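You operate a simulated robot arm through the tools that you are given. There is no shell and no other tool. Be economical: measure what you need, move in short steps, check, and stop when the job is done.

You are at the controls of a simulated two-armed robot. One attempt, no reset.

JOB
Shut the window, let the blind down and tilt its slats shut.
Fine: first move the green rag from the sill to the top of the cleaning shelf.
Where things are to end (x, y in the base frame): green rag within 60 mm of [780, 0].

The check looks at the end state, three seconds after you hand in, the way a careful person would. Anything else that was tipped, shoved, dropped, spilled or broken makes it a failure.

ROBOT AND FRAMES
Two 7-joint arms with two-finger parallel grippers on one trunk, on a base that drives. Base frame: it is fixed to the floor where the robot stands at the start and does not move with it; the origin is under the middle of the robot, x ahead of it, y to its left, z up. Lengths are in mm, angles in rad, forces in N, time in s.
The left shoulder is at the start at [50, 187, 1035], the right one opposite. With the tool pointing down near the work surface each hand reaches from about 100 to 560 mm from the robot's upright axis, wherever it stands, measured 20 degrees to its own side. Places, roughly: blind [400, 1000, 1900]; blind cord [400, 600, 900]; blind wand [400, 1300, 1500]; top of the cleaning shelf [900, 100, 900]; window sash [500, 1000, 1200]. Payload 3.43 kg a hand.
Tool frame (each hand has its own): the origin (TCP) lies between the finger pads and is the grasp point; the fingertips stand 30 mm ahead of it; z points along the fingers, y is the line along which they close. Largest opening 94 mm; finger width 28, thickness 10; the body of the gripper, 50 by 96 mm, starts 55 mm behind the TCP.
Orientation is told as [roll, pitch, yaw] about the base's x, y, z axes, in that order, counted from this pose: with the fingers straight down and closing along the base's y, the tool's x points along the base's -x, its y along +y and its z along -z.

CONTROLS
- The arms move only by the tool move_arm. It takes "left_rows", "right_rows" or both (then of equal length, played together; a hand with none holds still); each is a list that holds one entry, the list of rows, each a list of 7 numbers: the turn, a rotation vector about the tool's x, y, z in rad, then the shift along the tool's x, y, z in mm, then the finger opening in mm, from 0 to 94. In form: [[[ax, ay, az, tx, ty, tz, gripper], ...]]. A call has 1 to 20 rows; each row is the pose to reach, as a shift and turn from the pose commanded when the call began, along the tool's axes at that moment. Each row takes 0.2 s and may step no farther than 50 mm and 0.15 rad from the row before; otherwise, or with a gripper value out of range, the whole call is refused. Where a pose cannot be reached the arm comes as near as it can. A force on the tool above 40 N (or 10 N above the force at the start of the call, whichever is more), or a blocked arm, ends the call early, and 0.2 s more pass. The fingers move at their own pace (about 153 mm/s each) and stop on an object; they squeeze with about 39 N. The grip force told is the motor's: it shows also when the fingers shut on nothing. Time passes only in rows, and 0.2 s behind the last, so rows that repeat a pose let the fingers close. The reply holds the time, the measured pose of the TCP, the force on the tool along the base axes, the opening and the grip force, in the units named above and with some noise, with the torque about the TCP (base axes, N m) and any sound that the robot's microphone picked up.
- Cameras (640 x 400 px; columns grow to the right, rows downward): "scene" is now at [140.8, 45.4, 1216.4]; the picture's right is [0.48, -0.88, 0.00], its down [-0.32, -0.18, -0.93] and it looks along [0.81, 0.45, -0.37] (base axes); focal length 233 px, centre (320, 200). "left" rides on the left gripper at [76, -14, -102] in its tool frame; the picture's right is [0.18, 0.98, 0.00], its down [-0.75, 0.14, -0.64] and it looks along [-0.63, 0.12, 0.77] (tool axes); focal length 243 px, centre (320, 200). "right" rides on the right gripper at [76, 14, -103] in its tool frame; the picture's right is [-0.18, 0.98, 0.00], its down [-0.75, -0.14, -0.64] and it looks along [-0.63, -0.12, 0.77] (tool axes); focal length 243 px, centre (320, 200). There is no depth. A picture from a camera that has moved, and an enlarged one, comes with that camera's place and axes in the base frame and with its lens.
- snapshot(camera): a new picture of that camera. The clock stands still meanwhile.
- raise_lower(by): slides the trunk up (or, below 0, down) by that many mm; the arms and the scene camera ride with it, the base frame stays. It gives what a move gives, with no picture.
- base_move(legs): drives the robot by 1 to 6 legs, each [ahead, left, turn to the left] in mm, mm and rad, along the robot's own axes; the way and the turn of a leg run together, so that a leg with both is an arc; at most 1500 mm and 3.142 rad a leg. The arms and the cameras ride along, it lands a little off, and it stops where it bumps. It gives what a move gives.
- head_to(pan, tilt): turns the head with the scene camera to pan (to the left, within 1.396 rad either way) and tilt (down, from -0.506 to 1.204), counted from straight ahead of the robot. It gives what a move gives.
- close_up(camera, box): a new picture of the part [left, top, right, bottom] of that camera's present view, enlarged. The clock stands still meanwhile.
- job_done(): hands the job in; it is judged then, once.

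Work in short steps. Places have to be worked out from the pictures, the camera data and where the tool is seen: move nearer, look again, correct. Check each grasp and each placing, and mend what went wrong. You have 120 turns and 92 pictures in all, those below and enlarged ones among them. Open the grippers and draw the arms clear of the work before you hand the job in, unless the task says otherwise; then end with one line.

The tools are called after ">>>" as name(argument=value, ...) on one line, values as JSON. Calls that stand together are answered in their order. move_arm: Moves the arms, as the interface text tells. Its arguments: {"type":"object","properties":{"left_rows":{"type":"array"},"right_rows":{"type":"array"}},"required":[]} The other tools are called the same way: raise_lower (by) slides the trunk up or down; base_move (legs) drives the base; head_to (pan, tilt) turns the head that bears the scene camera; snapshot (camera) takes a picture; close_up (camera, box) takes an enlarged picture of a part of a camera's view; job_done () hands the job in.

At the start:

```text
clock: 0.0
left_tcp_pos: [346.1, 455.6, 998.9]
left_tcp_rot: [-0.003, -0.001, 0.0]
left_ft_force: [-1.2, 0.6, -0.2]
left_torque: [0.0, 0.01, -0.01]
left_finger_gap: 93.7
left_finger_force: 0.1
right_tcp_pos: [401.0, 44.0, 999.7]
right_tcp_rot: [0.0, -0.002, 0.002]
right_ft_force: [-0.6, -0.1, -0.5]
right_torque: [0.01, -0.02, 0.0]
right_finger_gap: 93.8
right_finger_force: 0.1
trunk travel left (down, up): [-250.0, 182.0]
robot x, y, heading: [-1.4, 0.9, -0.001]
head pan, tilt: [0.504, 0.375]
```

scene: 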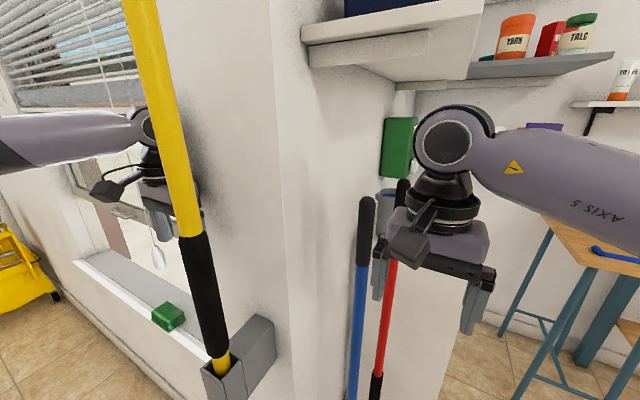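
right: 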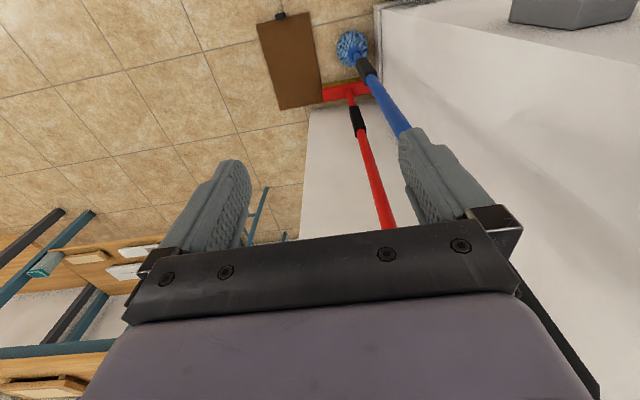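
left: 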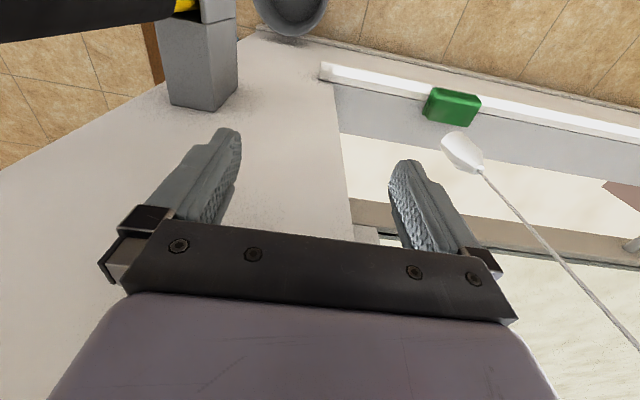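

I'll look around to the left first, toward the window, blind and sill.

>>> head_to(pan=1.2, tilt=0.1)

```text
clock: 1.1
left_tcp_pos: [345.8, 456.4, 1001.0]
left_tcp_rot: [-0.001, -0.001, 0.0]
left_ft_force: [0.2, -0.6, 0.4]
left_torque: [-0.02, -0.02, -0.01]
left_finger_gap: 94.1
left_finger_force: 0.0
right_tcp_pos: [401.9, 43.7, 999.9]
right_tcp_rot: [-0.001, -0.001, -0.001]
right_ft_force: [1.3, 0.1, -1.3]
right_torque: [0.0, 0.03, 0.0]
right_finger_gap: 94.0
right_finger_force: 0.1
trunk travel left (down, up): [-250.0, 182.0]
robot x, y, heading: [0.2, -2.9, 0.006]
head pan, tilt: [1.201, 0.099]
```

Now a picture of the window side.

>>> snapshot(camera="scene")

```text
88 pictures are left
camera scene: at [92.9, 86.3, 1242.1], right [0.93, -0.36, 0.0], down [-0.04, -0.09, -0.99], along [0.36, 0.93, -0.1], focal length 233 px, centre (320, 200)
```

scene: 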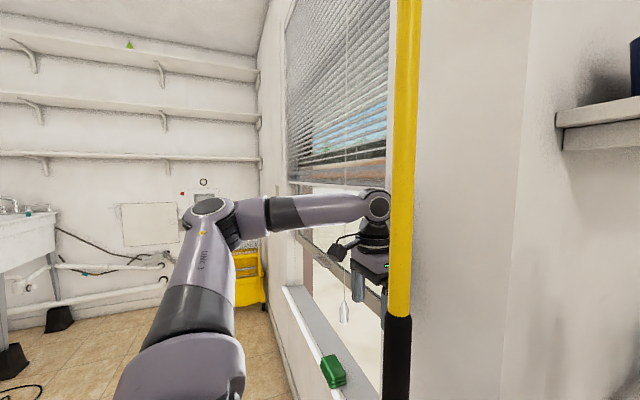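

The blind is up, the window on the left wall. Now I look ahead and to the right for the cleaning shelf.

>>> head_to(pan=-0.1, tilt=0.3)

>>> snapshot(camera="scene")

```text
clock: 2.5
left_tcp_pos: [346.4, 456.6, 999.8]
left_tcp_rot: [-0.003, 0.0, -0.001]
left_ft_force: [0.0, -0.7, -0.4]
left_torque: [-0.02, 0.03, 0.01]
left_finger_gap: 93.8
left_finger_force: 0.1
right_tcp_pos: [400.4, 43.6, 999.4]
right_tcp_rot: [0.001, -0.003, 0.001]
right_ft_force: [-0.1, -0.2, -0.5]
right_torque: [-0.02, 0.01, -0.02]
right_finger_gap: 93.9
right_finger_force: 0.0
trunk travel left (down, up): [-250.0, 182.0]
robot x, y, heading: [1.0, -0.9, 0.001]
head pan, tilt: [-0.099, 0.3]
```

```text
87 pictures are left
camera scene: at [152.4, -8.7, 1223.4], right [-0.1, -1.0, 0.0], down [-0.29, 0.03, -0.96], along [0.95, -0.09, -0.3], focal length 233 px, centre (320, 200)
```

scene: 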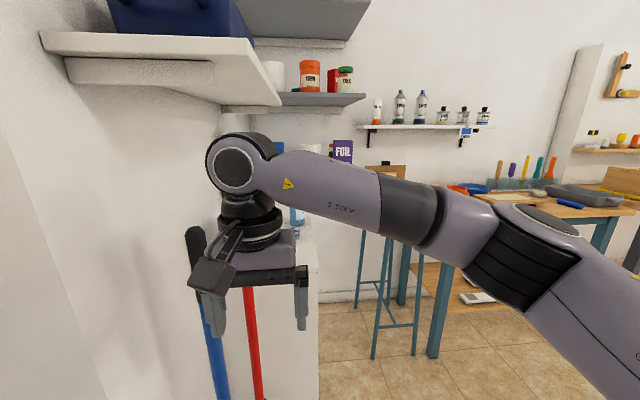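

The right arm hides the shelf; I draw it back to the right and look again.

>>> move_arm(right_rows=[[[0, 0, 0, 20, -40, 0, 94], [0, 0, 0, 40, -80, 0, 94], [0, 0, 0, 60, -120, 0, 94], [0, 0, 0, 80, -160, 0, 94], [0, 0, 0, 100, -200, 0, 94], [0, 0, 0, 120, -240, 0, 94], [0, 0, 0, 140, -280, 0, 94], [0, 0, 0, 140, -320, 0, 94]]])

>>> head_to(pan=0.0, tilt=0.45)

>>> snapshot(camera="scene")

```text
clock: 4.3
left_tcp_pos: [345.9, 457.0, 999.9]
left_tcp_rot: [0.0, 0.0, 0.0]
left_ft_force: [0.5, 0.2, -0.8]
left_torque: [0.02, -0.02, -0.01]
left_finger_gap: 93.9
left_finger_force: 0.0
right_tcp_pos: [261.7, -276.3, 1000.3]
right_tcp_rot: [0.001, 0.0, 0.001]
right_ft_force: [0.5, 0.2, -0.9]
right_torque: [0.0, 0.01, -0.03]
right_finger_gap: 94.0
right_finger_force: 0.0
trunk travel left (down, up): [-250.0, 182.0]
robot x, y, heading: [0.5, 1.7, -0.003]
head pan, tilt: [-0.099, 0.3]
```

```text
clock: 5.0
left_tcp_pos: [345.2, 455.8, 1000.2]
left_tcp_rot: [-0.002, 0.001, 0.001]
left_ft_force: [-0.2, 0.1, 0.8]
left_torque: [-0.01, 0.0, -0.01]
left_finger_gap: 94.1
left_finger_force: 0.0
right_tcp_pos: [262.0, -276.2, 999.6]
right_tcp_rot: [-0.001, -0.001, 0.001]
right_ft_force: [1.0, -0.7, -0.4]
right_torque: [0.01, 0.03, -0.01]
right_finger_gap: 93.9
right_finger_force: 0.0
trunk travel left (down, up): [-250.0, 182.0]
robot x, y, heading: [-0.3, -1.5, 0.005]
head pan, tilt: [0.0, 0.45]
```

```text
86 pictures are left
camera scene: at [151.4, 0.4, 1209.5], right [0.0, -1.0, 0.0], down [-0.43, 0.0, -0.9], along [0.9, 0.0, -0.43], focal length 233 px, centre (320, 200)
```

scene: 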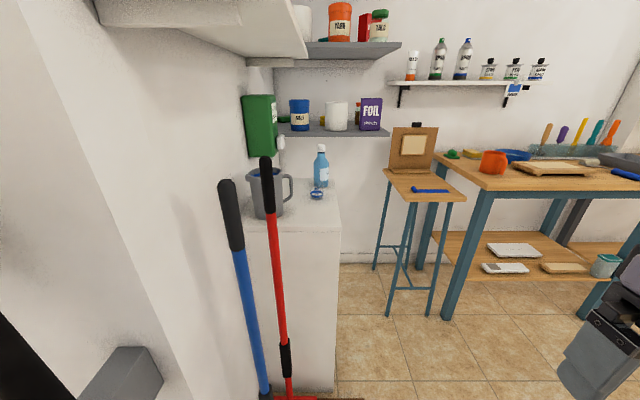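

The white cabinet ahead with a jug and a bottle looks like the cleaning shelf. I enlarge it.

>>> close_up(camera="scene", box=[220, 80, 400, 260])

>>> head_to(pan=0.3, tilt=-0.3)

>>> snapshot(camera="scene")

```text
2.22 times, centred on (310, 170) of scene
camera zoom: at [151.4, 0.4, 1209.5], right [0.0, -1.0, 0.0], down [-0.43, 0.0, -0.9], along [0.9, 0.0, -0.43], focal length 517 px, centre (342, 267)
```

zoom: 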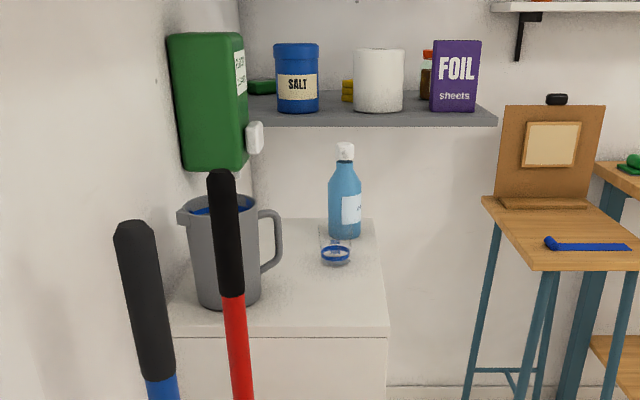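

```text
clock: 6.1
left_tcp_pos: [345.9, 456.9, 1000.5]
left_tcp_rot: [-0.001, 0.0, 0.001]
left_ft_force: [0.8, 0.0, -0.1]
left_torque: [0.02, -0.01, -0.02]
left_finger_gap: 94.2
left_finger_force: 0.1
right_tcp_pos: [262.3, -275.1, 1000.0]
right_tcp_rot: [0.002, -0.002, 0.001]
right_ft_force: [0.9, -0.6, -0.3]
right_torque: [-0.02, -0.02, 0.0]
right_finger_gap: 93.9
right_finger_force: 0.1
trunk travel left (down, up): [-250.0, 182.0]
robot x, y, heading: [0.9, 1.0, -0.002]
head pan, tilt: [0.3, -0.3]
```

```text
84 pictures are left
camera scene: at [134.6, 23.7, 1276.6], right [0.3, -0.96, 0.0], down [0.28, 0.09, -0.96], along [0.91, 0.28, 0.29], focal length 233 px, centre (320, 200)
```

scene: 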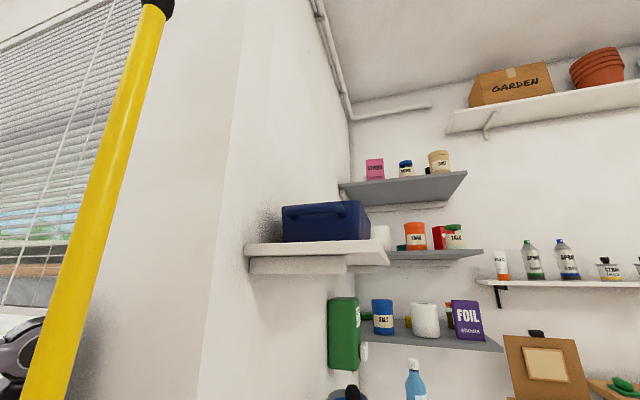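

I look down ahead to see the floor and what stands in front of the cabinet.

>>> head_to(pan=0.0, tilt=1.0)

>>> snapshot(camera="scene")

```text
clock: 7.6
left_tcp_pos: [346.3, 456.1, 998.6]
left_tcp_rot: [-0.002, 0.001, 0.0]
left_ft_force: [0.0, -0.7, 0.1]
left_torque: [0.01, 0.02, -0.02]
left_finger_gap: 93.8
left_finger_force: 0.0
right_tcp_pos: [262.1, -275.4, 1000.0]
right_tcp_rot: [0.0, -0.002, 0.0]
right_ft_force: [-0.2, -0.4, 0.0]
right_torque: [0.0, 0.04, -0.04]
right_finger_gap: 94.1
right_finger_force: 0.1
trunk travel left (down, up): [-250.0, 182.0]
robot x, y, heading: [4.0, 1.9, -0.004]
head pan, tilt: [0.0, 1.0]
```

```text
83 pictures are left
camera scene: at [129.2, 0.5, 1164.0], right [0.0, -1.0, 0.0], down [-0.84, 0.0, -0.54], along [0.54, 0.0, -0.84], focal length 233 px, centre (320, 200)
```

scene: 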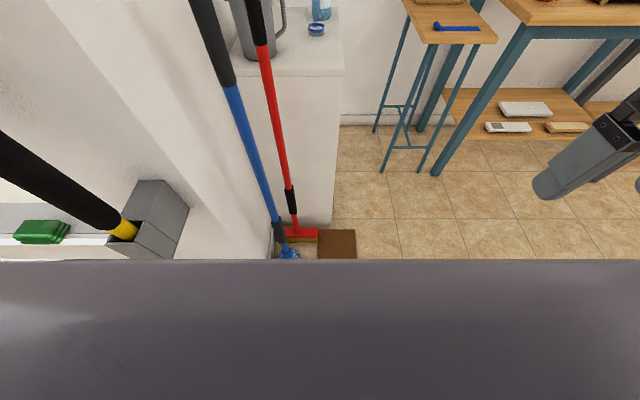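

Cabinet front is at about x 690, its top at about z 860, and a brown mat lies on the floor before it. The rag is at about (391, 742, 588) and the cord tassel at (355, 596, 892). I pull the left hand back from the cord, then drive left to the window.

>>> move_arm(left_rows=[[[0, 0, 0, 45, -5, 0, 94], [0, 0, 0, 90, -10, 0, 94], [0, 0, 0, 130, -20, 0, 94], [0, 0, 0, 160, -30, 0, 94]]])

>>> base_move(legs=[[0, 590, 0]])

>>> head_to(pan=0.3, tilt=0.6)

>>> snapshot(camera="scene")

```text
clock: 8.6
left_tcp_pos: [185.6, 425.2, 999.4]
left_tcp_rot: [-0.001, -0.001, 0.0]
left_ft_force: [-0.1, -0.4, 0.0]
left_torque: [-0.01, -0.01, 0.0]
left_finger_gap: 94.1
left_finger_force: 0.0
right_tcp_pos: [262.4, -275.7, 1000.3]
right_tcp_rot: [0.0, -0.002, -0.001]
right_ft_force: [-0.1, 0.9, -0.2]
right_torque: [0.02, 0.01, -0.02]
right_finger_gap: 93.8
right_finger_force: 0.1
trunk travel left (down, up): [-250.0, 182.0]
robot x, y, heading: [-2.1, -0.3, -0.002]
head pan, tilt: [0.0, 1.0]
```

```text
clock: 10.0
left_tcp_pos: [186.2, 460.1, 999.6]
left_tcp_rot: [-0.001, -0.003, 0.0]
left_ft_force: [-0.3, 0.3, 0.6]
left_torque: [-0.02, 0.02, -0.03]
left_finger_gap: 94.2
left_finger_force: 0.0
right_tcp_pos: [261.1, -241.4, 1000.4]
right_tcp_rot: [0.001, -0.003, 0.0]
right_ft_force: [0.6, 0.0, -0.5]
right_torque: [0.03, -0.01, 0.03]
right_finger_gap: 94.0
right_finger_force: 0.0
trunk travel left (down, up): [-250.0, 182.0]
robot x, y, heading: [-2.9, 32.7, 0.001]
head pan, tilt: [0.0, 1.0]
stopped in leg 1: the robot was blocked; the commanded pose is now the measured one
```

```text
clock: 10.9
left_tcp_pos: [187.2, 461.2, 999.7]
left_tcp_rot: [0.0, 0.0, 0.0]
left_ft_force: [1.0, 0.4, -0.1]
left_torque: [0.0, 0.01, 0.01]
left_finger_gap: 94.1
left_finger_force: 0.0
right_tcp_pos: [261.4, -240.4, 1000.9]
right_tcp_rot: [-0.001, -0.002, 0.0]
right_ft_force: [0.5, 1.1, 0.4]
right_torque: [-0.03, 0.03, -0.03]
right_finger_gap: 93.6
right_finger_force: 0.1
trunk travel left (down, up): [-250.0, 182.0]
robot x, y, heading: [-0.1, 33.0, 0.001]
head pan, tilt: [0.3, 0.6]
```

```text
82 pictures are left
camera scene: at [143.9, 60.8, 1195.9], right [0.3, -0.96, 0.0], down [-0.54, -0.17, -0.82], along [0.79, 0.24, -0.57], focal length 233 px, centre (320, 200)
```

scene: 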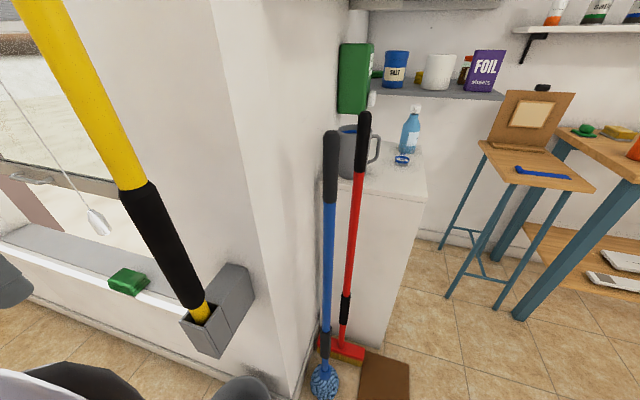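

The drive stopped after 33 mm. I look left and down for what blocks.

>>> head_to(pan=1.2, tilt=0.6)

>>> snapshot(camera="scene")

>>> snapshot(camera="left")

```text
clock: 12.1
left_tcp_pos: [186.7, 460.3, 998.3]
left_tcp_rot: [0.001, 0.001, 0.001]
left_ft_force: [0.8, 0.1, 0.1]
left_torque: [-0.01, 0.01, -0.02]
left_finger_gap: 93.9
left_finger_force: 0.0
right_tcp_pos: [261.7, -242.1, 1000.5]
right_tcp_rot: [-0.001, -0.001, -0.001]
right_ft_force: [-0.3, 0.7, -0.5]
right_torque: [0.05, 0.03, 0.06]
right_finger_gap: 94.4
right_finger_force: 0.0
trunk travel left (down, up): [-250.0, 182.0]
robot x, y, heading: [2.7, 31.5, 0.001]
head pan, tilt: [1.201, 0.6]
```

```text
81 pictures are left
camera scene: at [91.5, 117.1, 1195.9], right [0.93, -0.36, 0.0], down [-0.2, -0.53, -0.83], along [0.3, 0.77, -0.56], focal length 233 px, centre (320, 200)
```

scene: 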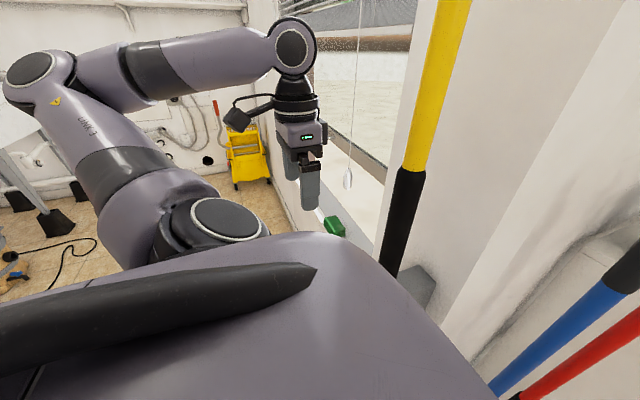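

```text
80 pictures are left
camera left: at [110.3, 446.0, 1102.2], right [-0.18, 0.98, 0.0], down [0.75, 0.14, 0.64], along [0.63, 0.12, -0.77], focal length 243 px, centre (320, 200)
```

left: 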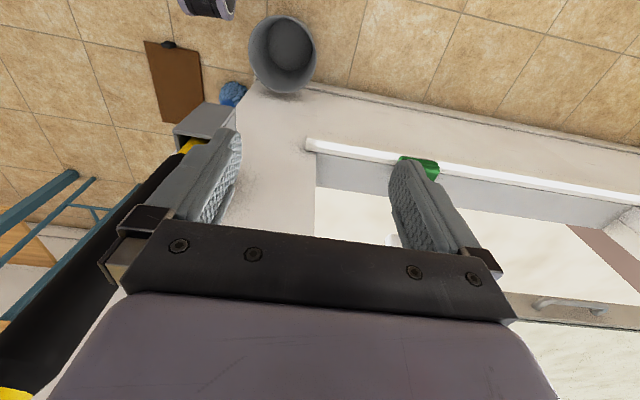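

A grey bin stands at about (255, 365) on the floor by the wall; the base bumped against it. I back off, pass behind it, and look before approaching the window.

>>> base_move(legs=[[-20, -25, 0], [-280, 0, 0], [0, 735, 0]])

>>> head_to(pan=0.0, tilt=0.35)

>>> snapshot(camera="scene")

>>> snapshot(camera="right")

```text
clock: 21.1
left_tcp_pos: [-118.2, 1181.6, 998.6]
left_tcp_rot: [0.001, 0.001, 0.004]
left_ft_force: [-0.6, 0.4, -0.3]
left_torque: [-0.02, 0.03, 0.0]
left_finger_gap: 94.2
left_finger_force: 0.1
right_tcp_pos: [-39.3, 479.9, 1000.1]
right_tcp_rot: [-0.002, -0.002, 0.004]
right_ft_force: [-0.2, 0.2, -0.2]
right_torque: [-0.02, 0.0, -0.01]
right_finger_gap: 93.9
right_finger_force: 0.1
trunk travel left (down, up): [-250.0, 182.0]
robot x, y, heading: [-301.9, 756.3, 0.002]
head pan, tilt: [1.201, 0.6]
```

```text
clock: 22.5
left_tcp_pos: [-118.2, 1181.3, 999.0]
left_tcp_rot: [-0.001, 0.0, 0.002]
left_ft_force: [0.3, -0.3, -1.1]
left_torque: [0.01, 0.02, 0.0]
left_finger_gap: 93.9
left_finger_force: 0.1
right_tcp_pos: [-40.3, 480.4, 998.8]
right_tcp_rot: [0.001, -0.001, 0.004]
right_ft_force: [-0.1, 0.0, -0.1]
right_torque: [0.01, 0.0, -0.01]
right_finger_gap: 94.1
right_finger_force: 0.1
trunk travel left (down, up): [-250.0, 182.0]
robot x, y, heading: [-300.8, 752.0, 0.005]
head pan, tilt: [0.0, 0.351]
```

```text
79 pictures are left
camera scene: at [-150.1, 755.0, 1218.7], right [0.0, -1.0, 0.0], down [-0.34, 0.0, -0.94], along [0.94, 0.0, -0.34], focal length 233 px, centre (320, 200)
```

scene: 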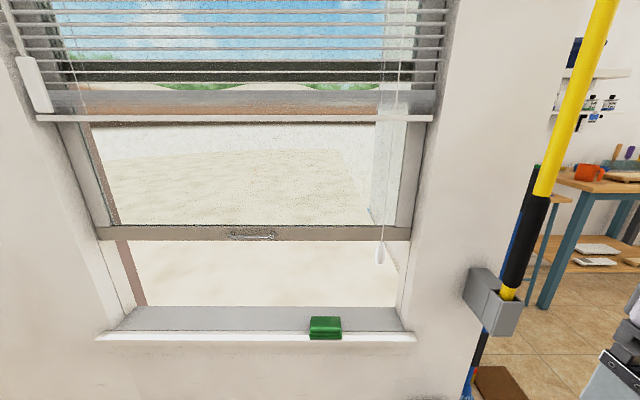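

```text
78 pictures are left
camera right: at [-116.3, 493.1, 1102.6], right [0.18, 0.98, 0.0], down [0.75, -0.14, 0.64], along [0.63, -0.12, -0.77], focal length 243 px, centre (320, 200)
```

right: 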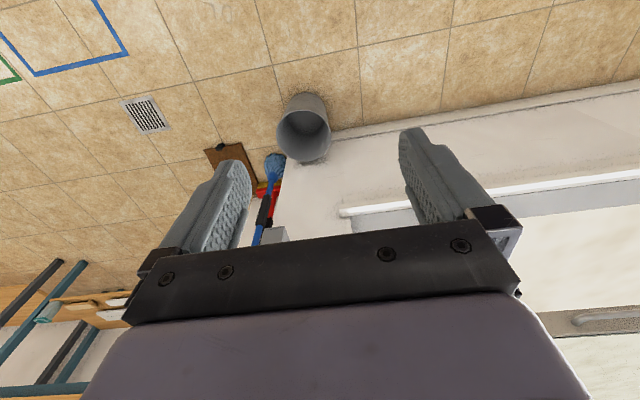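

The window is a vertical sash with a handle at about (480, 960, 880); the rag lies on the sill, about 95 mm wide along y and 56 mm deep. I drive up to the window and lower the trunk.

>>> base_move(legs=[[280, 0, 0]])

>>> raise_lower(by=-200)

>>> head_to(pan=0.0, tilt=0.9)

>>> snapshot(camera="scene")

```text
clock: 24.4
left_tcp_pos: [159.3, 1181.6, 999.6]
left_tcp_rot: [-0.002, -0.001, 0.005]
left_ft_force: [0.8, -0.1, 0.0]
left_torque: [0.01, -0.02, 0.01]
left_finger_gap: 94.0
left_finger_force: 0.0
right_tcp_pos: [240.4, 481.2, 1000.4]
right_tcp_rot: [-0.001, -0.002, 0.004]
right_ft_force: [0.2, 0.8, 0.1]
right_torque: [0.0, 0.0, -0.02]
right_finger_gap: 94.0
right_finger_force: 0.1
trunk travel left (down, up): [-250.0, 182.0]
robot x, y, heading: [-25.0, 751.5, 0.005]
head pan, tilt: [0.0, 0.351]
```

```text
clock: 26.6
left_tcp_pos: [160.4, 1180.8, 798.3]
left_tcp_rot: [0.0, -0.001, 0.004]
left_ft_force: [-0.4, 0.0, 0.4]
left_torque: [0.01, 0.02, 0.02]
left_finger_gap: 93.6
left_finger_force: 0.1
right_tcp_pos: [240.4, 481.0, 801.2]
right_tcp_rot: [0.0, -0.001, 0.006]
right_ft_force: [-0.2, -0.9, -0.2]
right_torque: [-0.03, -0.02, -0.04]
right_finger_gap: 94.1
right_finger_force: 0.0
trunk travel left (down, up): [-50.0, 382.0]
robot x, y, heading: [-21.1, 754.2, 0.005]
head pan, tilt: [0.0, 0.351]
```

```text
clock: 27.6
left_tcp_pos: [159.8, 1181.9, 799.7]
left_tcp_rot: [0.0, -0.001, 0.006]
left_ft_force: [-0.7, 0.4, -1.2]
left_torque: [0.0, -0.03, 0.0]
left_finger_gap: 94.1
left_finger_force: 0.1
right_tcp_pos: [240.2, 481.1, 801.3]
right_tcp_rot: [0.0, -0.001, 0.007]
right_ft_force: [-0.1, -0.3, -0.3]
right_torque: [0.04, 0.02, 0.03]
right_finger_gap: 94.4
right_finger_force: 0.0
trunk travel left (down, up): [-50.0, 382.0]
robot x, y, heading: [-25.1, 760.2, 0.007]
head pan, tilt: [0.0, 0.901]
```

```text
77 pictures are left
camera scene: at [111.5, 756.4, 971.2], right [0.01, -1.0, 0.0], down [-0.78, 0.0, -0.62], along [0.62, 0.0, -0.78], focal length 233 px, centre (320, 200)
```

scene: 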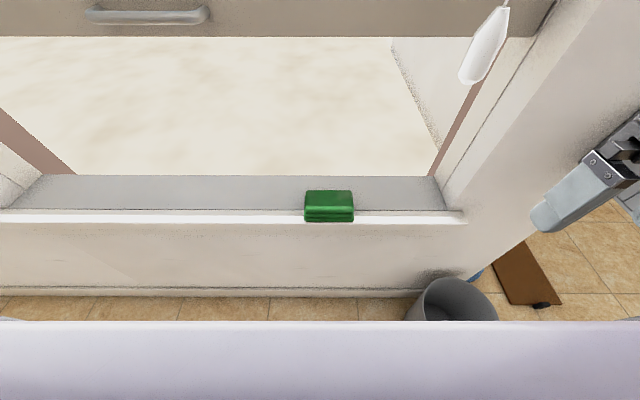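

I bring the left hand over in front of the rag at z 800, turning it so the fingers close along x.

>>> move_arm(left_rows=[[[0, 0, 0.131, -14, -36.4, 0, 94], [0, 0, 0.262, -28, -72.8, 0, 94], [0, 0, 0.393, -42, -109, 0, 94], [0, 0, 0.524, -56, -145.6, 0, 94], [0, 0, 0.654, -71, -182, 0, 94], [0, 0, 0.785, -85, -218, 0, 94], [0, 0, 0.916, -99, -255, 0, 94], [0, 0, 1.047, -113, -291, 0, 94], [0, 0, 1.178, -127, -328, 0, 94], [0, 0, 1.309, -142, -364, 0, 94], [0, 0, 1.44, -156, -400, 0, 94], [0, 0, 1.571, -170, -437, 0, 94]]])

>>> snapshot(camera="left")

>>> snapshot(camera="scene")

```text
clock: 30.2
left_tcp_pos: [325.3, 873.6, 755.4]
left_tcp_rot: [-0.001, 0.0, -1.541]
left_ft_force: [-0.2, 0.3, -1.0]
left_torque: [0.03, 0.01, 0.01]
left_finger_gap: 94.0
left_finger_force: 0.0
left hand out of reach, approached as far as the arm can: row 9, 10, 11, 12
right_tcp_pos: [240.3, 480.5, 799.2]
right_tcp_rot: [0.001, 0.0, 0.007]
right_ft_force: [-0.1, 0.3, 0.2]
right_torque: [-0.01, -0.02, -0.01]
right_finger_gap: 93.9
right_finger_force: 0.1
trunk travel left (down, up): [-50.0, 382.0]
robot x, y, heading: [-21.7, 757.1, 0.002]
head pan, tilt: [0.0, 0.901]
```

```text
76 pictures are left
camera left: at [309.4, 949.0, 858.5], right [0.98, 0.21, 0.0], down [0.16, -0.75, 0.64], along [0.14, -0.63, -0.77], focal length 243 px, centre (320, 200)
```

left: 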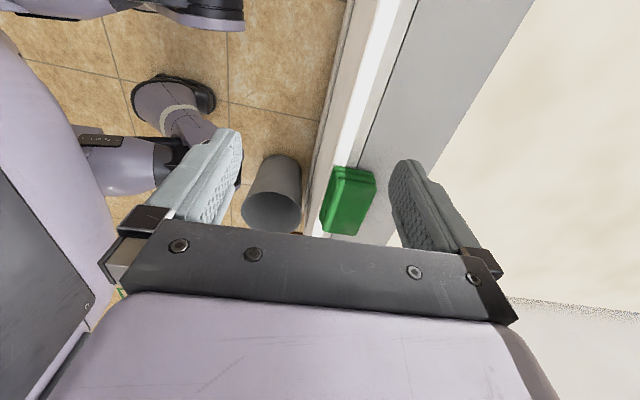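

```text
75 pictures are left
camera scene: at [112.6, 756.8, 970.8], right [0.01, -1.0, 0.0], down [-0.78, 0.0, -0.62], along [0.62, 0.0, -0.78], focal length 233 px, centre (320, 200)
```

scene: 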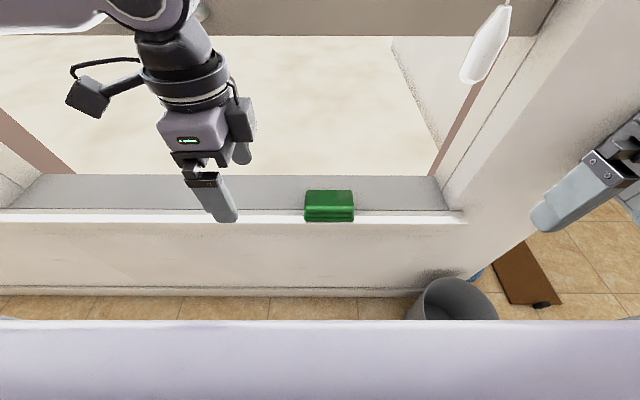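

The left hand cannot reach so far inward. I'll use the right hand: withdraw the left, shift the base left by 150.

>>> move_arm(left_rows=[[[0, 0, -0.13, 15, -15, -4, 94], [0, 0, -0.26, 35, -30, -8, 94], [0, 0, -0.39, 55, -50, -12, 94], [0, 0, -0.52, 80, -70, -16, 94], [0, 0, -0.65, 105, -90, -20, 94], [0, 0, -0.78, 130, -110, -24, 94], [0, 0, -0.91, 155, -130, -28, 94], [0, 0, -1.04, 180, -150, -32, 94], [0, 0, -1.17, 205, -160, -36, 94], [0, 0, -1.3, 230, -160, -40, 94], [0, 0, -1.42, 255, -160, -44, 94], [0, 0, -1.54, 280, -160, -44, 94]]])

>>> base_move(legs=[[0, 150, 0]])

```text
clock: 32.8
left_tcp_pos: [162.2, 1152.2, 798.7]
left_tcp_rot: [0.0, -0.003, -0.022]
left_ft_force: [-0.5, -0.8, 0.6]
left_torque: [0.02, -0.03, 0.01]
left_finger_gap: 93.9
left_finger_force: 0.1
left hand out of reach, approached as far as the arm can: row 8, 9, 10
right_tcp_pos: [239.6, 480.9, 800.5]
right_tcp_rot: [-0.001, -0.001, 0.006]
right_ft_force: [0.6, 0.0, -0.3]
right_torque: [0.0, -0.03, 0.03]
right_finger_gap: 94.0
right_finger_force: 0.1
trunk travel left (down, up): [-50.0, 382.0]
robot x, y, heading: [-19.9, 756.0, 0.002]
head pan, tilt: [0.0, 0.901]
```

```text
clock: 34.8
left_tcp_pos: [160.0, 1301.8, 798.9]
left_tcp_rot: [0.0, 0.0, -0.025]
left_ft_force: [-0.3, -0.5, 0.3]
left_torque: [0.01, 0.01, 0.0]
left_finger_gap: 94.2
left_finger_force: 0.0
right_tcp_pos: [239.6, 632.7, 800.0]
right_tcp_rot: [0.0, -0.002, 0.006]
right_ft_force: [-0.1, 0.3, 0.0]
right_torque: [-0.04, 0.0, 0.01]
right_finger_gap: 94.1
right_finger_force: 0.0
trunk travel left (down, up): [-50.0, 382.0]
robot x, y, heading: [-21.7, 905.3, 0.007]
head pan, tilt: [0.0, 0.901]
```

Now the right hand: turn to yaw +90° and go to about (335, 740, 690), below the tassel and before the sill.

>>> move_arm(right_rows=[[[0, 0, -0.131, -5, 9, 10, 94], [0, 0, -0.262, -10, 18, 20, 94], [0, 0, -0.393, -18, 27, 30, 94], [0, 0, -0.524, -26, 36, 40, 94], [0, 0, -0.654, -34, 45, 50, 94], [0, 0, -0.785, -42, 54, 60, 94], [0, 0, -0.916, -50, 63, 70, 94], [0, 0, -1.047, -58, 72, 80, 94], [0, 0, -1.178, -66, 81, 90, 94], [0, 0, -1.309, -74, 90, 100, 94], [0, 0, -1.44, -84, 99, 110, 94], [0, 0, -1.571, -95, 107, 110, 94]]])

>>> snapshot(camera="right")

>>> snapshot(camera="scene")

```text
clock: 37.4
left_tcp_pos: [161.0, 1301.7, 798.1]
left_tcp_rot: [0.001, 0.0, -0.024]
left_ft_force: [0.4, 0.1, -0.7]
left_torque: [0.01, 0.03, 0.01]
left_finger_gap: 93.7
left_finger_force: 0.1
right_tcp_pos: [297.8, 787.1, 715.6]
right_tcp_rot: [0.003, 0.003, 1.498]
right_ft_force: [-0.1, 0.0, 0.7]
right_torque: [0.01, 0.02, 0.02]
right_finger_gap: 94.0
right_finger_force: 0.1
right hand out of reach, approached as far as the arm can: row 10, 11, 12
trunk travel left (down, up): [-50.0, 382.0]
robot x, y, heading: [-23.8, 908.7, 0.006]
head pan, tilt: [0.0, 0.901]
```

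```text
74 pictures are left
camera right: at [276.7, 712.4, 818.8], right [-0.97, 0.26, 0.0], down [0.2, 0.74, 0.64], along [0.16, 0.62, -0.77], focal length 243 px, centre (320, 200)
```

right: 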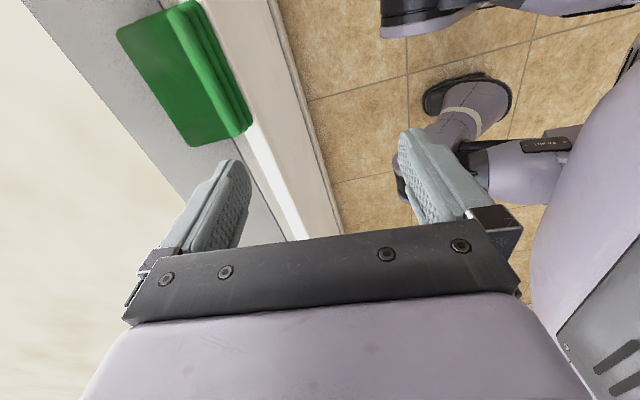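

```text
73 pictures are left
camera scene: at [110.8, 906.9, 971.1], right [0.01, -1.0, 0.0], down [-0.78, 0.0, -0.62], along [0.62, 0.0, -0.78], focal length 233 px, centre (320, 200)
```

scene: 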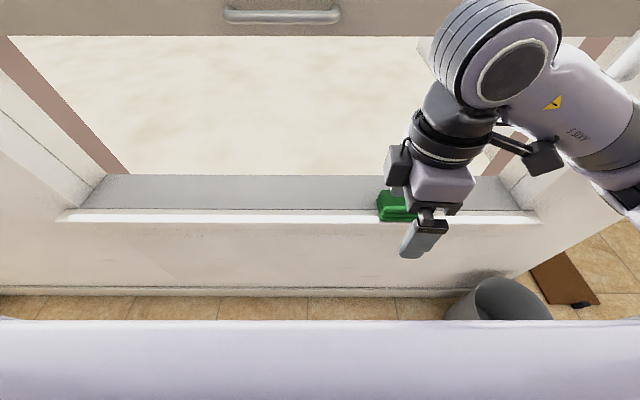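

Rag is about x 377–430, y 692–790. The wrist is near its yaw limit, so I turn the base left by 0.35 to relieve it.

>>> base_move(legs=[[0, 0, 0.35]])

```text
clock: 38.8
left_tcp_pos: [14.8, 1340.7, 798.6]
left_tcp_rot: [-0.001, 0.0, 0.325]
left_ft_force: [0.7, -0.3, 0.0]
left_torque: [0.0, -0.04, 0.01]
left_finger_gap: 93.9
left_finger_force: 0.0
right_tcp_pos: [317.1, 903.3, 716.6]
right_tcp_rot: [0.003, 0.002, 1.845]
right_ft_force: [0.6, 0.6, 0.0]
right_torque: [-0.02, -0.02, 0.01]
right_finger_gap: 94.3
right_finger_force: 0.1
trunk travel left (down, up): [-50.0, 382.0]
robot x, y, heading: [-25.9, 909.2, 0.354]
head pan, tilt: [0.0, 0.901]
```

Now move the right hand toward (350, 741, 690) with yaw back to 1.57.

>>> move_arm(right_rows=[[[0, 0, 0.07, 41, 3, 7, 94], [0, 0, 0.14, 82, 6, 14, 94], [0, 0, 0.21, 123, 9, 20, 94], [0, 0, 0.275, 165, 12, 27, 94], [0, 0, 0.275, 165, 12, 27, 94]]])

>>> snapshot(camera="right")

```text
clock: 40.0
left_tcp_pos: [14.9, 1343.0, 797.0]
left_tcp_rot: [0.001, 0.0, 0.326]
left_ft_force: [0.0, -0.1, 0.5]
left_torque: [0.01, -0.01, 0.02]
left_finger_gap: 94.2
left_finger_force: 0.1
right_tcp_pos: [323.0, 765.7, 699.0]
right_tcp_rot: [0.0, 0.004, 1.567]
right_ft_force: [-0.4, -0.6, 0.9]
right_torque: [0.0, -0.01, 0.04]
right_finger_gap: 93.7
right_finger_force: 0.1
right hand out of reach, approached as far as the arm can: row 2, 3, 4, 5
trunk travel left (down, up): [-50.0, 382.0]
robot x, y, heading: [-27.6, 902.8, 0.356]
head pan, tilt: [0.0, 0.901]
```

```text
72 pictures are left
camera right: at [308.5, 690.4, 802.1], right [-0.98, 0.19, 0.0], down [0.15, 0.76, 0.64], along [0.12, 0.63, -0.77], focal length 243 px, centre (320, 200)
```

right: 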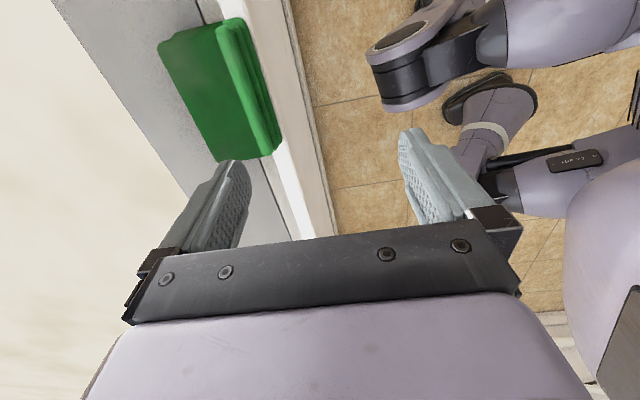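

Still short. I try the opposite yaw (−90°) for the right hand: first unwind at a withdrawn place and turn the base back.

>>> move_arm(right_rows=[[[0, 0, 0.14, -5, -10, -5, 94], [0, 0, 0.28, -10, -20, -10, 94], [0, 0, 0.42, -10, -30, -15, 94], [0, 0, 0.56, -10, -40, -20, 94], [0, 0, 0.7, -10, -50, -25, 94], [0, 0, 0.84, -10, -60, -30, 94], [0, 0, 0.98, -10, -65, -35, 94], [0, 0, 1.12, -10, -65, -35, 94], [0, 0, 1.26, -10, -65, -35, 94], [0, 0, 1.4, -10, -65, -35, 94], [0, 0, 1.54, -10, -65, -35, 94], [0, 0, 1.68, -10, -65, -35, 94], [0, 0, 1.82, -10, -65, -35, 94], [0, 0, 1.96, -10, -65, -35, 94], [0, 0, 2.1, -10, -65, -35, 94], [0, 0, 2.24, -10, -65, -35, 94], [0, 0, 2.38, -10, -65, -35, 94], [0, 0, 2.52, -10, -65, -35, 94], [0, 0, 2.66, -10, -65, -35, 94], [0, 0, 2.8, -10, -65, -35, 94]]])

>>> base_move(legs=[[0, 0, -0.35]])

```text
clock: 44.2
left_tcp_pos: [15.1, 1341.2, 798.7]
left_tcp_rot: [0.0, 0.0, 0.323]
left_ft_force: [-0.3, -0.4, -0.3]
left_torque: [0.01, -0.01, -0.04]
left_finger_gap: 93.9
left_finger_force: 0.1
right_tcp_pos: [389.1, 776.8, 734.1]
right_tcp_rot: [-0.001, -0.003, -1.232]
right_ft_force: [-0.3, -0.2, 0.3]
right_torque: [0.0, 0.0, 0.01]
right_finger_gap: 94.2
right_finger_force: 0.1
trunk travel left (down, up): [-50.0, 382.0]
robot x, y, heading: [-26.7, 904.9, 0.355]
head pan, tilt: [0.0, 0.901]
```

```text
clock: 45.7
left_tcp_pos: [162.3, 1301.8, 799.0]
left_tcp_rot: [0.0, 0.0, -0.027]
left_ft_force: [0.5, 1.0, -0.2]
left_torque: [0.0, -0.02, -0.01]
left_finger_gap: 94.1
left_finger_force: 0.1
right_tcp_pos: [318.4, 643.9, 733.1]
right_tcp_rot: [-0.003, -0.003, -1.579]
right_ft_force: [-0.3, -0.4, 1.0]
right_torque: [-0.01, 0.0, 0.02]
right_finger_gap: 94.2
right_finger_force: 0.1
trunk travel left (down, up): [-50.0, 382.0]
robot x, y, heading: [-22.8, 907.5, 0.004]
head pan, tilt: [0.0, 0.901]
```

The opposite yaw works without limits. I check the view, especially the cord, before going on.

>>> snapshot(camera="scene")

>>> snapshot(camera="right")

```text
71 pictures are left
camera scene: at [110.6, 906.8, 971.2], right [0.0, -1.0, 0.0], down [-0.78, 0.0, -0.62], along [0.62, 0.0, -0.78], focal length 233 px, centre (320, 200)
```

scene: 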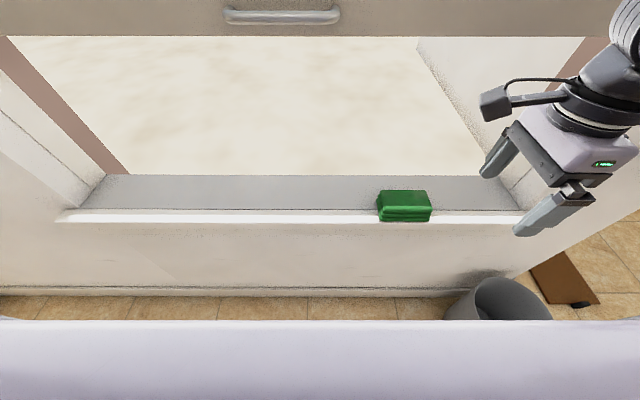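

```text
70 pictures are left
camera right: at [333.8, 719.2, 836.6], right [0.98, -0.19, 0.0], down [-0.15, -0.75, 0.64], along [-0.13, -0.63, -0.76], focal length 243 px, centre (320, 200)
```

right: 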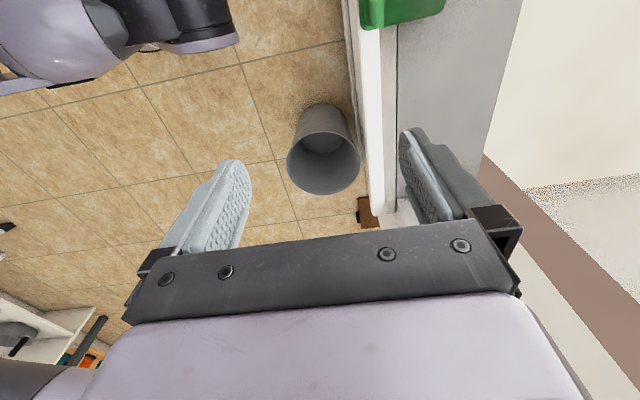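

Move above the rag to (404, 741, 690).

>>> move_arm(right_rows=[[[0, 0, 0, 33, 22, 10, 94], [0, 0, 0, 66, 50, 25, 94], [0, 0, 0, 97, 86, 43, 94]]])

>>> snapshot(camera="scene")

>>> snapshot(camera="right")

```text
refused: row 3 steps farther than a row can; nothing moved
```

```text
69 pictures are left
camera scene: at [110.6, 906.8, 971.2], right [0.0, -1.0, 0.0], down [-0.78, 0.0, -0.62], along [0.62, 0.0, -0.78], focal length 233 px, centre (320, 200)
```

scene: 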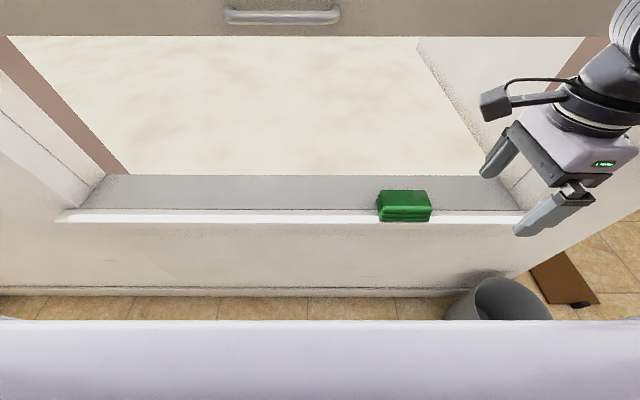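

```text
68 pictures are left
camera right: at [333.8, 719.2, 836.6], right [0.98, -0.19, 0.0], down [-0.15, -0.75, 0.64], along [-0.13, -0.63, -0.76], focal length 243 px, centre (320, 200)
```

right: 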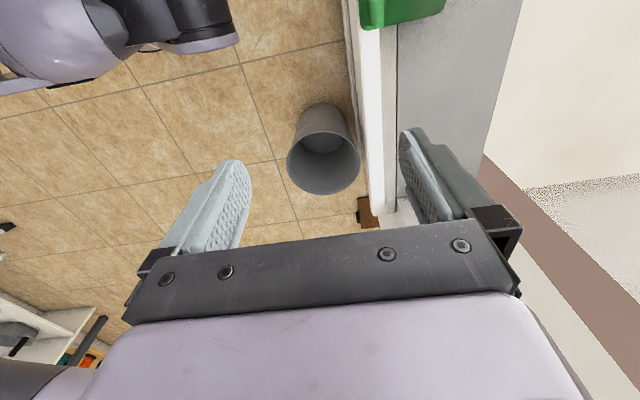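

Too large a step; smaller ones.

>>> move_arm(right_rows=[[[0, 0, 0, 30, 18, 10, 94], [0, 0, 0, 60, 40, 20, 94], [0, 0, 0, 85, 63, 30, 94], [0, 0, 0, 97, 86, 43, 94]]])

```text
clock: 46.7
left_tcp_pos: [161.5, 1303.2, 798.8]
left_tcp_rot: [0.0, 0.0, -0.026]
left_ft_force: [-0.1, 0.0, 0.0]
left_torque: [-0.01, 0.0, 0.0]
left_finger_gap: 93.7
left_finger_force: 0.0
right_tcp_pos: [406.9, 740.0, 690.9]
right_tcp_rot: [-0.004, -0.003, -1.579]
right_ft_force: [0.3, 0.3, 0.2]
right_torque: [0.01, 0.01, -0.01]
right_finger_gap: 94.0
right_finger_force: 0.1
trunk travel left (down, up): [-50.0, 382.0]
robot x, y, heading: [-27.3, 907.9, 0.004]
head pan, tilt: [0.0, 0.901]
```

Reached. I look from both cameras.

>>> snapshot(camera="scene")

>>> snapshot(camera="right")

```text
67 pictures are left
camera scene: at [110.5, 906.7, 971.2], right [0.0, -1.0, 0.0], down [-0.78, 0.0, -0.62], along [0.62, 0.0, -0.78], focal length 233 px, centre (320, 200)
```

scene: 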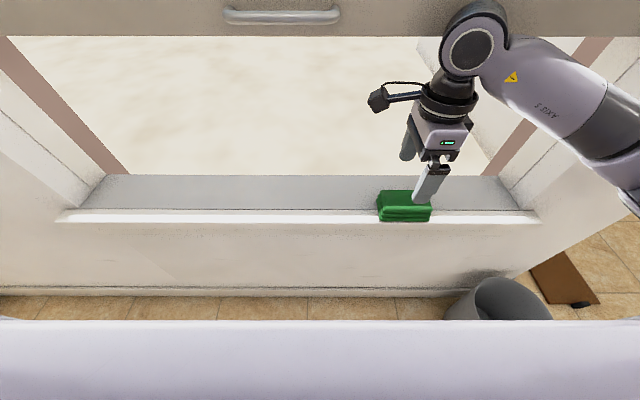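

```text
66 pictures are left
camera right: at [421.4, 815.5, 792.7], right [0.98, -0.19, 0.0], down [-0.15, -0.75, 0.64], along [-0.13, -0.63, -0.76], focal length 243 px, centre (320, 200)
```

right: 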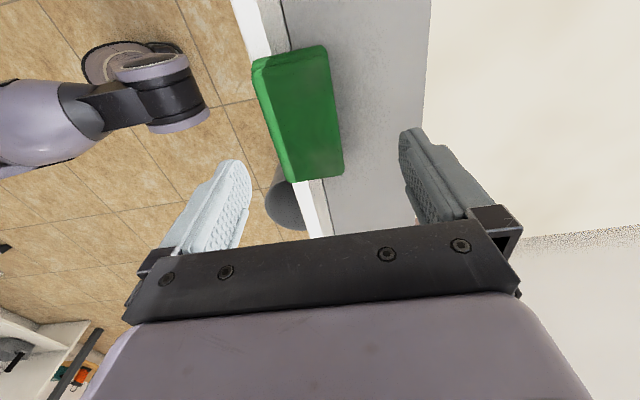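

Rag centre about (395, 737). I descend to z 625 with x 396 and check.

>>> move_arm(right_rows=[[[0, 0, 0, -3, -10, 20, 94], [0, 0, 0, -3, -10, 45, 94], [0, 0, 0, -3, -10, 66, 94]]])

>>> snapshot(camera="right")

>>> close_up(camera="scene", box=[340, 120, 480, 260])

```text
clock: 47.5
left_tcp_pos: [162.3, 1301.6, 797.9]
left_tcp_rot: [0.001, 0.001, -0.026]
left_ft_force: [-0.8, 0.5, 1.4]
left_torque: [0.0, -0.01, -0.01]
left_finger_gap: 94.1
left_finger_force: 0.0
right_tcp_pos: [395.5, 736.1, 624.1]
right_tcp_rot: [-0.004, -0.003, -1.578]
right_ft_force: [-0.5, 0.0, -0.7]
right_torque: [0.0, -0.03, -0.01]
right_finger_gap: 93.9
right_finger_force: 0.0
trunk travel left (down, up): [-50.0, 382.0]
robot x, y, heading: [-25.9, 907.1, 0.002]
head pan, tilt: [0.0, 0.901]
```

```text
65 pictures are left
camera right: at [409.8, 812.2, 726.2], right [0.98, -0.19, 0.0], down [-0.15, -0.75, 0.64], along [-0.13, -0.63, -0.76], focal length 243 px, centre (320, 200)
```

right: 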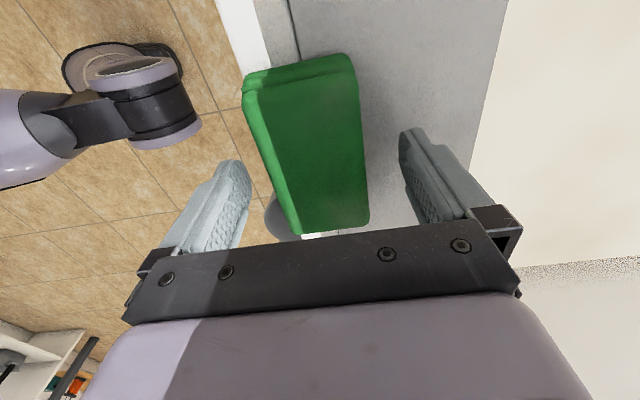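

```text
2.86 times, centred on (410, 190) of scene
camera zoom: at [110.6, 906.8, 971.2], right [0.0, -1.0, 0.0], down [-0.78, 0.0, -0.62], along [0.62, 0.0, -0.78], focal length 665 px, centre (63, 229)
```

zoom: 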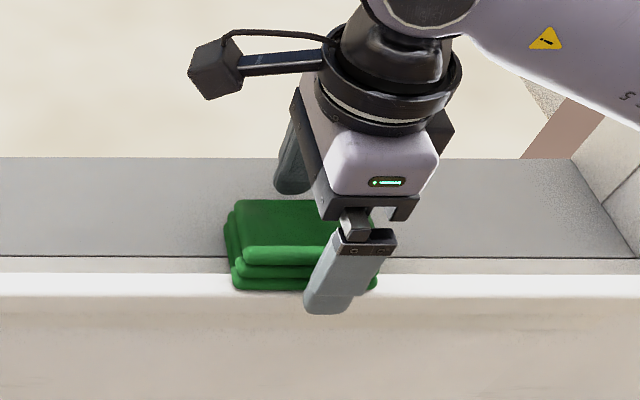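

Rag top is about z 585–600. I lower to z 592, watching the force.

>>> move_arm(right_rows=[[[0, 0, 0, 0, 0, 12, 94], [0, 0, 0, 0, 0, 24, 94], [0, 0, 0, 0, 0, 34, 94]]])

>>> close_up(camera="scene", box=[340, 120, 480, 260])

```text
clock: 48.2
left_tcp_pos: [161.0, 1301.7, 798.1]
left_tcp_rot: [0.0, -0.001, -0.025]
left_ft_force: [-0.4, 0.8, 0.0]
left_torque: [-0.01, 0.0, -0.02]
left_finger_gap: 93.9
left_finger_force: 0.1
right_tcp_pos: [397.8, 736.2, 610.6]
right_tcp_rot: [0.016, 0.004, -1.581]
right_ft_force: [-9.7, -2.7, 17.4]
right_torque: [-0.2, -0.48, -0.23]
right_finger_gap: 88.5
right_finger_force: 0.0
trunk travel left (down, up): [-50.0, 382.0]
robot x, y, heading: [-22.7, 900.8, 0.002]
head pan, tilt: [0.0, 0.901]
stopped in row 3 (right hand): the force on the tool passed its limit at 51 N (the readings are from after the stop); the commanded pose is now the measured one
```

```text
2.86 times, centred on (410, 190) of scene
camera zoom: at [109.1, 906.8, 971.5], right [0.0, -1.0, 0.0], down [-0.78, 0.0, -0.62], along [0.62, 0.0, -0.78], focal length 665 px, centre (63, 229)
```

zoom: 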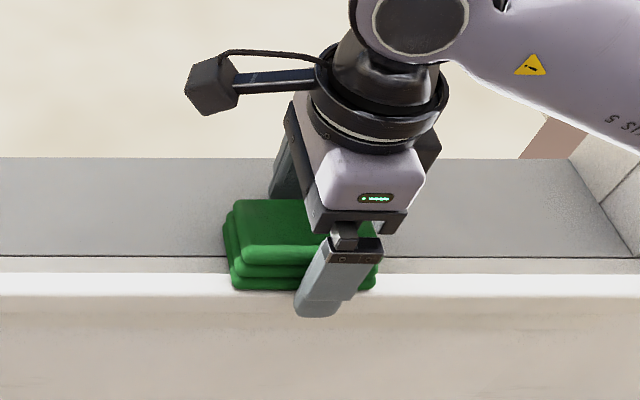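

The fingertips touched the sill (z ≈ 578). I rise 5 mm and close on the rag.

>>> move_arm(right_rows=[[[0, 0, 0, 0, 0, -5, 90], [0, 0, 0, 0, 0, -5, 40], [0, 0, 0, 0, 0, -5, 30], [0, 0, 0, 0, 0, -5, 30], [0, 0, 0, 0, 0, -5, 30]]])

>>> snapshot(camera="right")

```text
clock: 49.4
left_tcp_pos: [161.4, 1302.7, 798.9]
left_tcp_rot: [0.0, 0.001, -0.026]
left_ft_force: [0.1, 0.4, 0.3]
left_torque: [0.01, -0.02, 0.01]
left_finger_gap: 93.7
left_finger_force: 0.1
right_tcp_pos: [398.1, 735.2, 612.7]
right_tcp_rot: [0.013, 0.002, -1.581]
right_ft_force: [0.4, 0.3, -0.2]
right_torque: [0.01, -0.03, -0.04]
right_finger_gap: 61.2
right_finger_force: 39.4
trunk travel left (down, up): [-50.0, 382.0]
robot x, y, heading: [-24.6, 904.3, -0.001]
head pan, tilt: [0.0, 0.901]
```

```text
62 pictures are left
camera right: at [411.7, 811.5, 715.4], right [0.98, -0.19, 0.01], down [-0.16, -0.75, 0.64], along [-0.11, -0.63, -0.77], focal length 243 px, centre (320, 200)
```

right: 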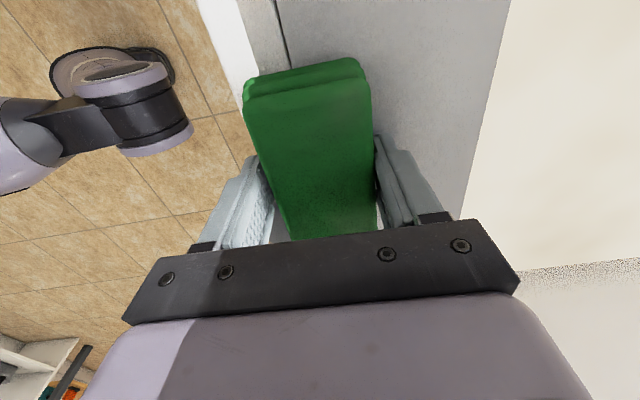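

Grip holds at 61 mm, 39 N. I lift and draw back from the sill.

>>> move_arm(right_rows=[[[0, 0, 0, 0, 0, -20, 30], [0, 0, 0, 0, 0, -50, 30], [0, 0, 0, 0, 0, -80, 30], [0, 0, 0, 0, -40, -95, 30], [0, 0, 0, -10, -80, -110, 30], [0, 0, 0, -20, -120, -120, 30], [0, 0, 0, -30, -150, -120, 30]]])

>>> snapshot(camera="right")

```text
clock: 51.0
left_tcp_pos: [162.1, 1301.7, 798.6]
left_tcp_rot: [0.0, 0.0, -0.026]
left_ft_force: [-0.8, -1.1, -0.4]
left_torque: [0.02, 0.02, 0.01]
left_finger_gap: 94.0
left_finger_force: 0.0
right_tcp_pos: [245.0, 707.6, 731.6]
right_tcp_rot: [0.014, 0.002, -1.582]
right_ft_force: [0.4, 0.6, -0.2]
right_torque: [0.0, -0.01, 0.01]
right_finger_gap: 30.1
right_finger_force: 0.1
trunk travel left (down, up): [-50.0, 382.0]
robot x, y, heading: [-23.3, 907.7, 0.004]
head pan, tilt: [0.0, 0.901]
```

```text
61 pictures are left
camera right: at [258.4, 782.8, 833.9], right [0.98, -0.19, 0.01], down [-0.16, -0.75, 0.64], along [-0.11, -0.63, -0.77], focal length 243 px, centre (320, 200)
```

right: 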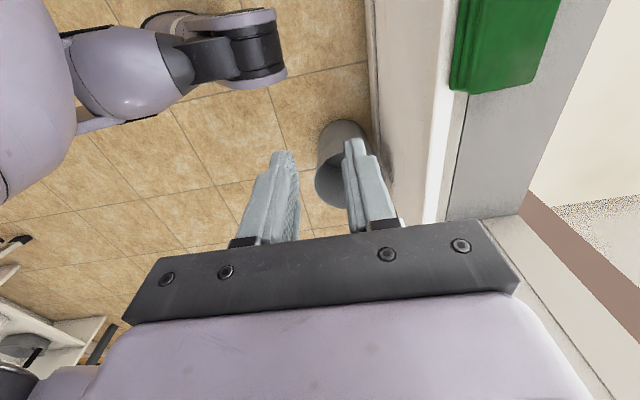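

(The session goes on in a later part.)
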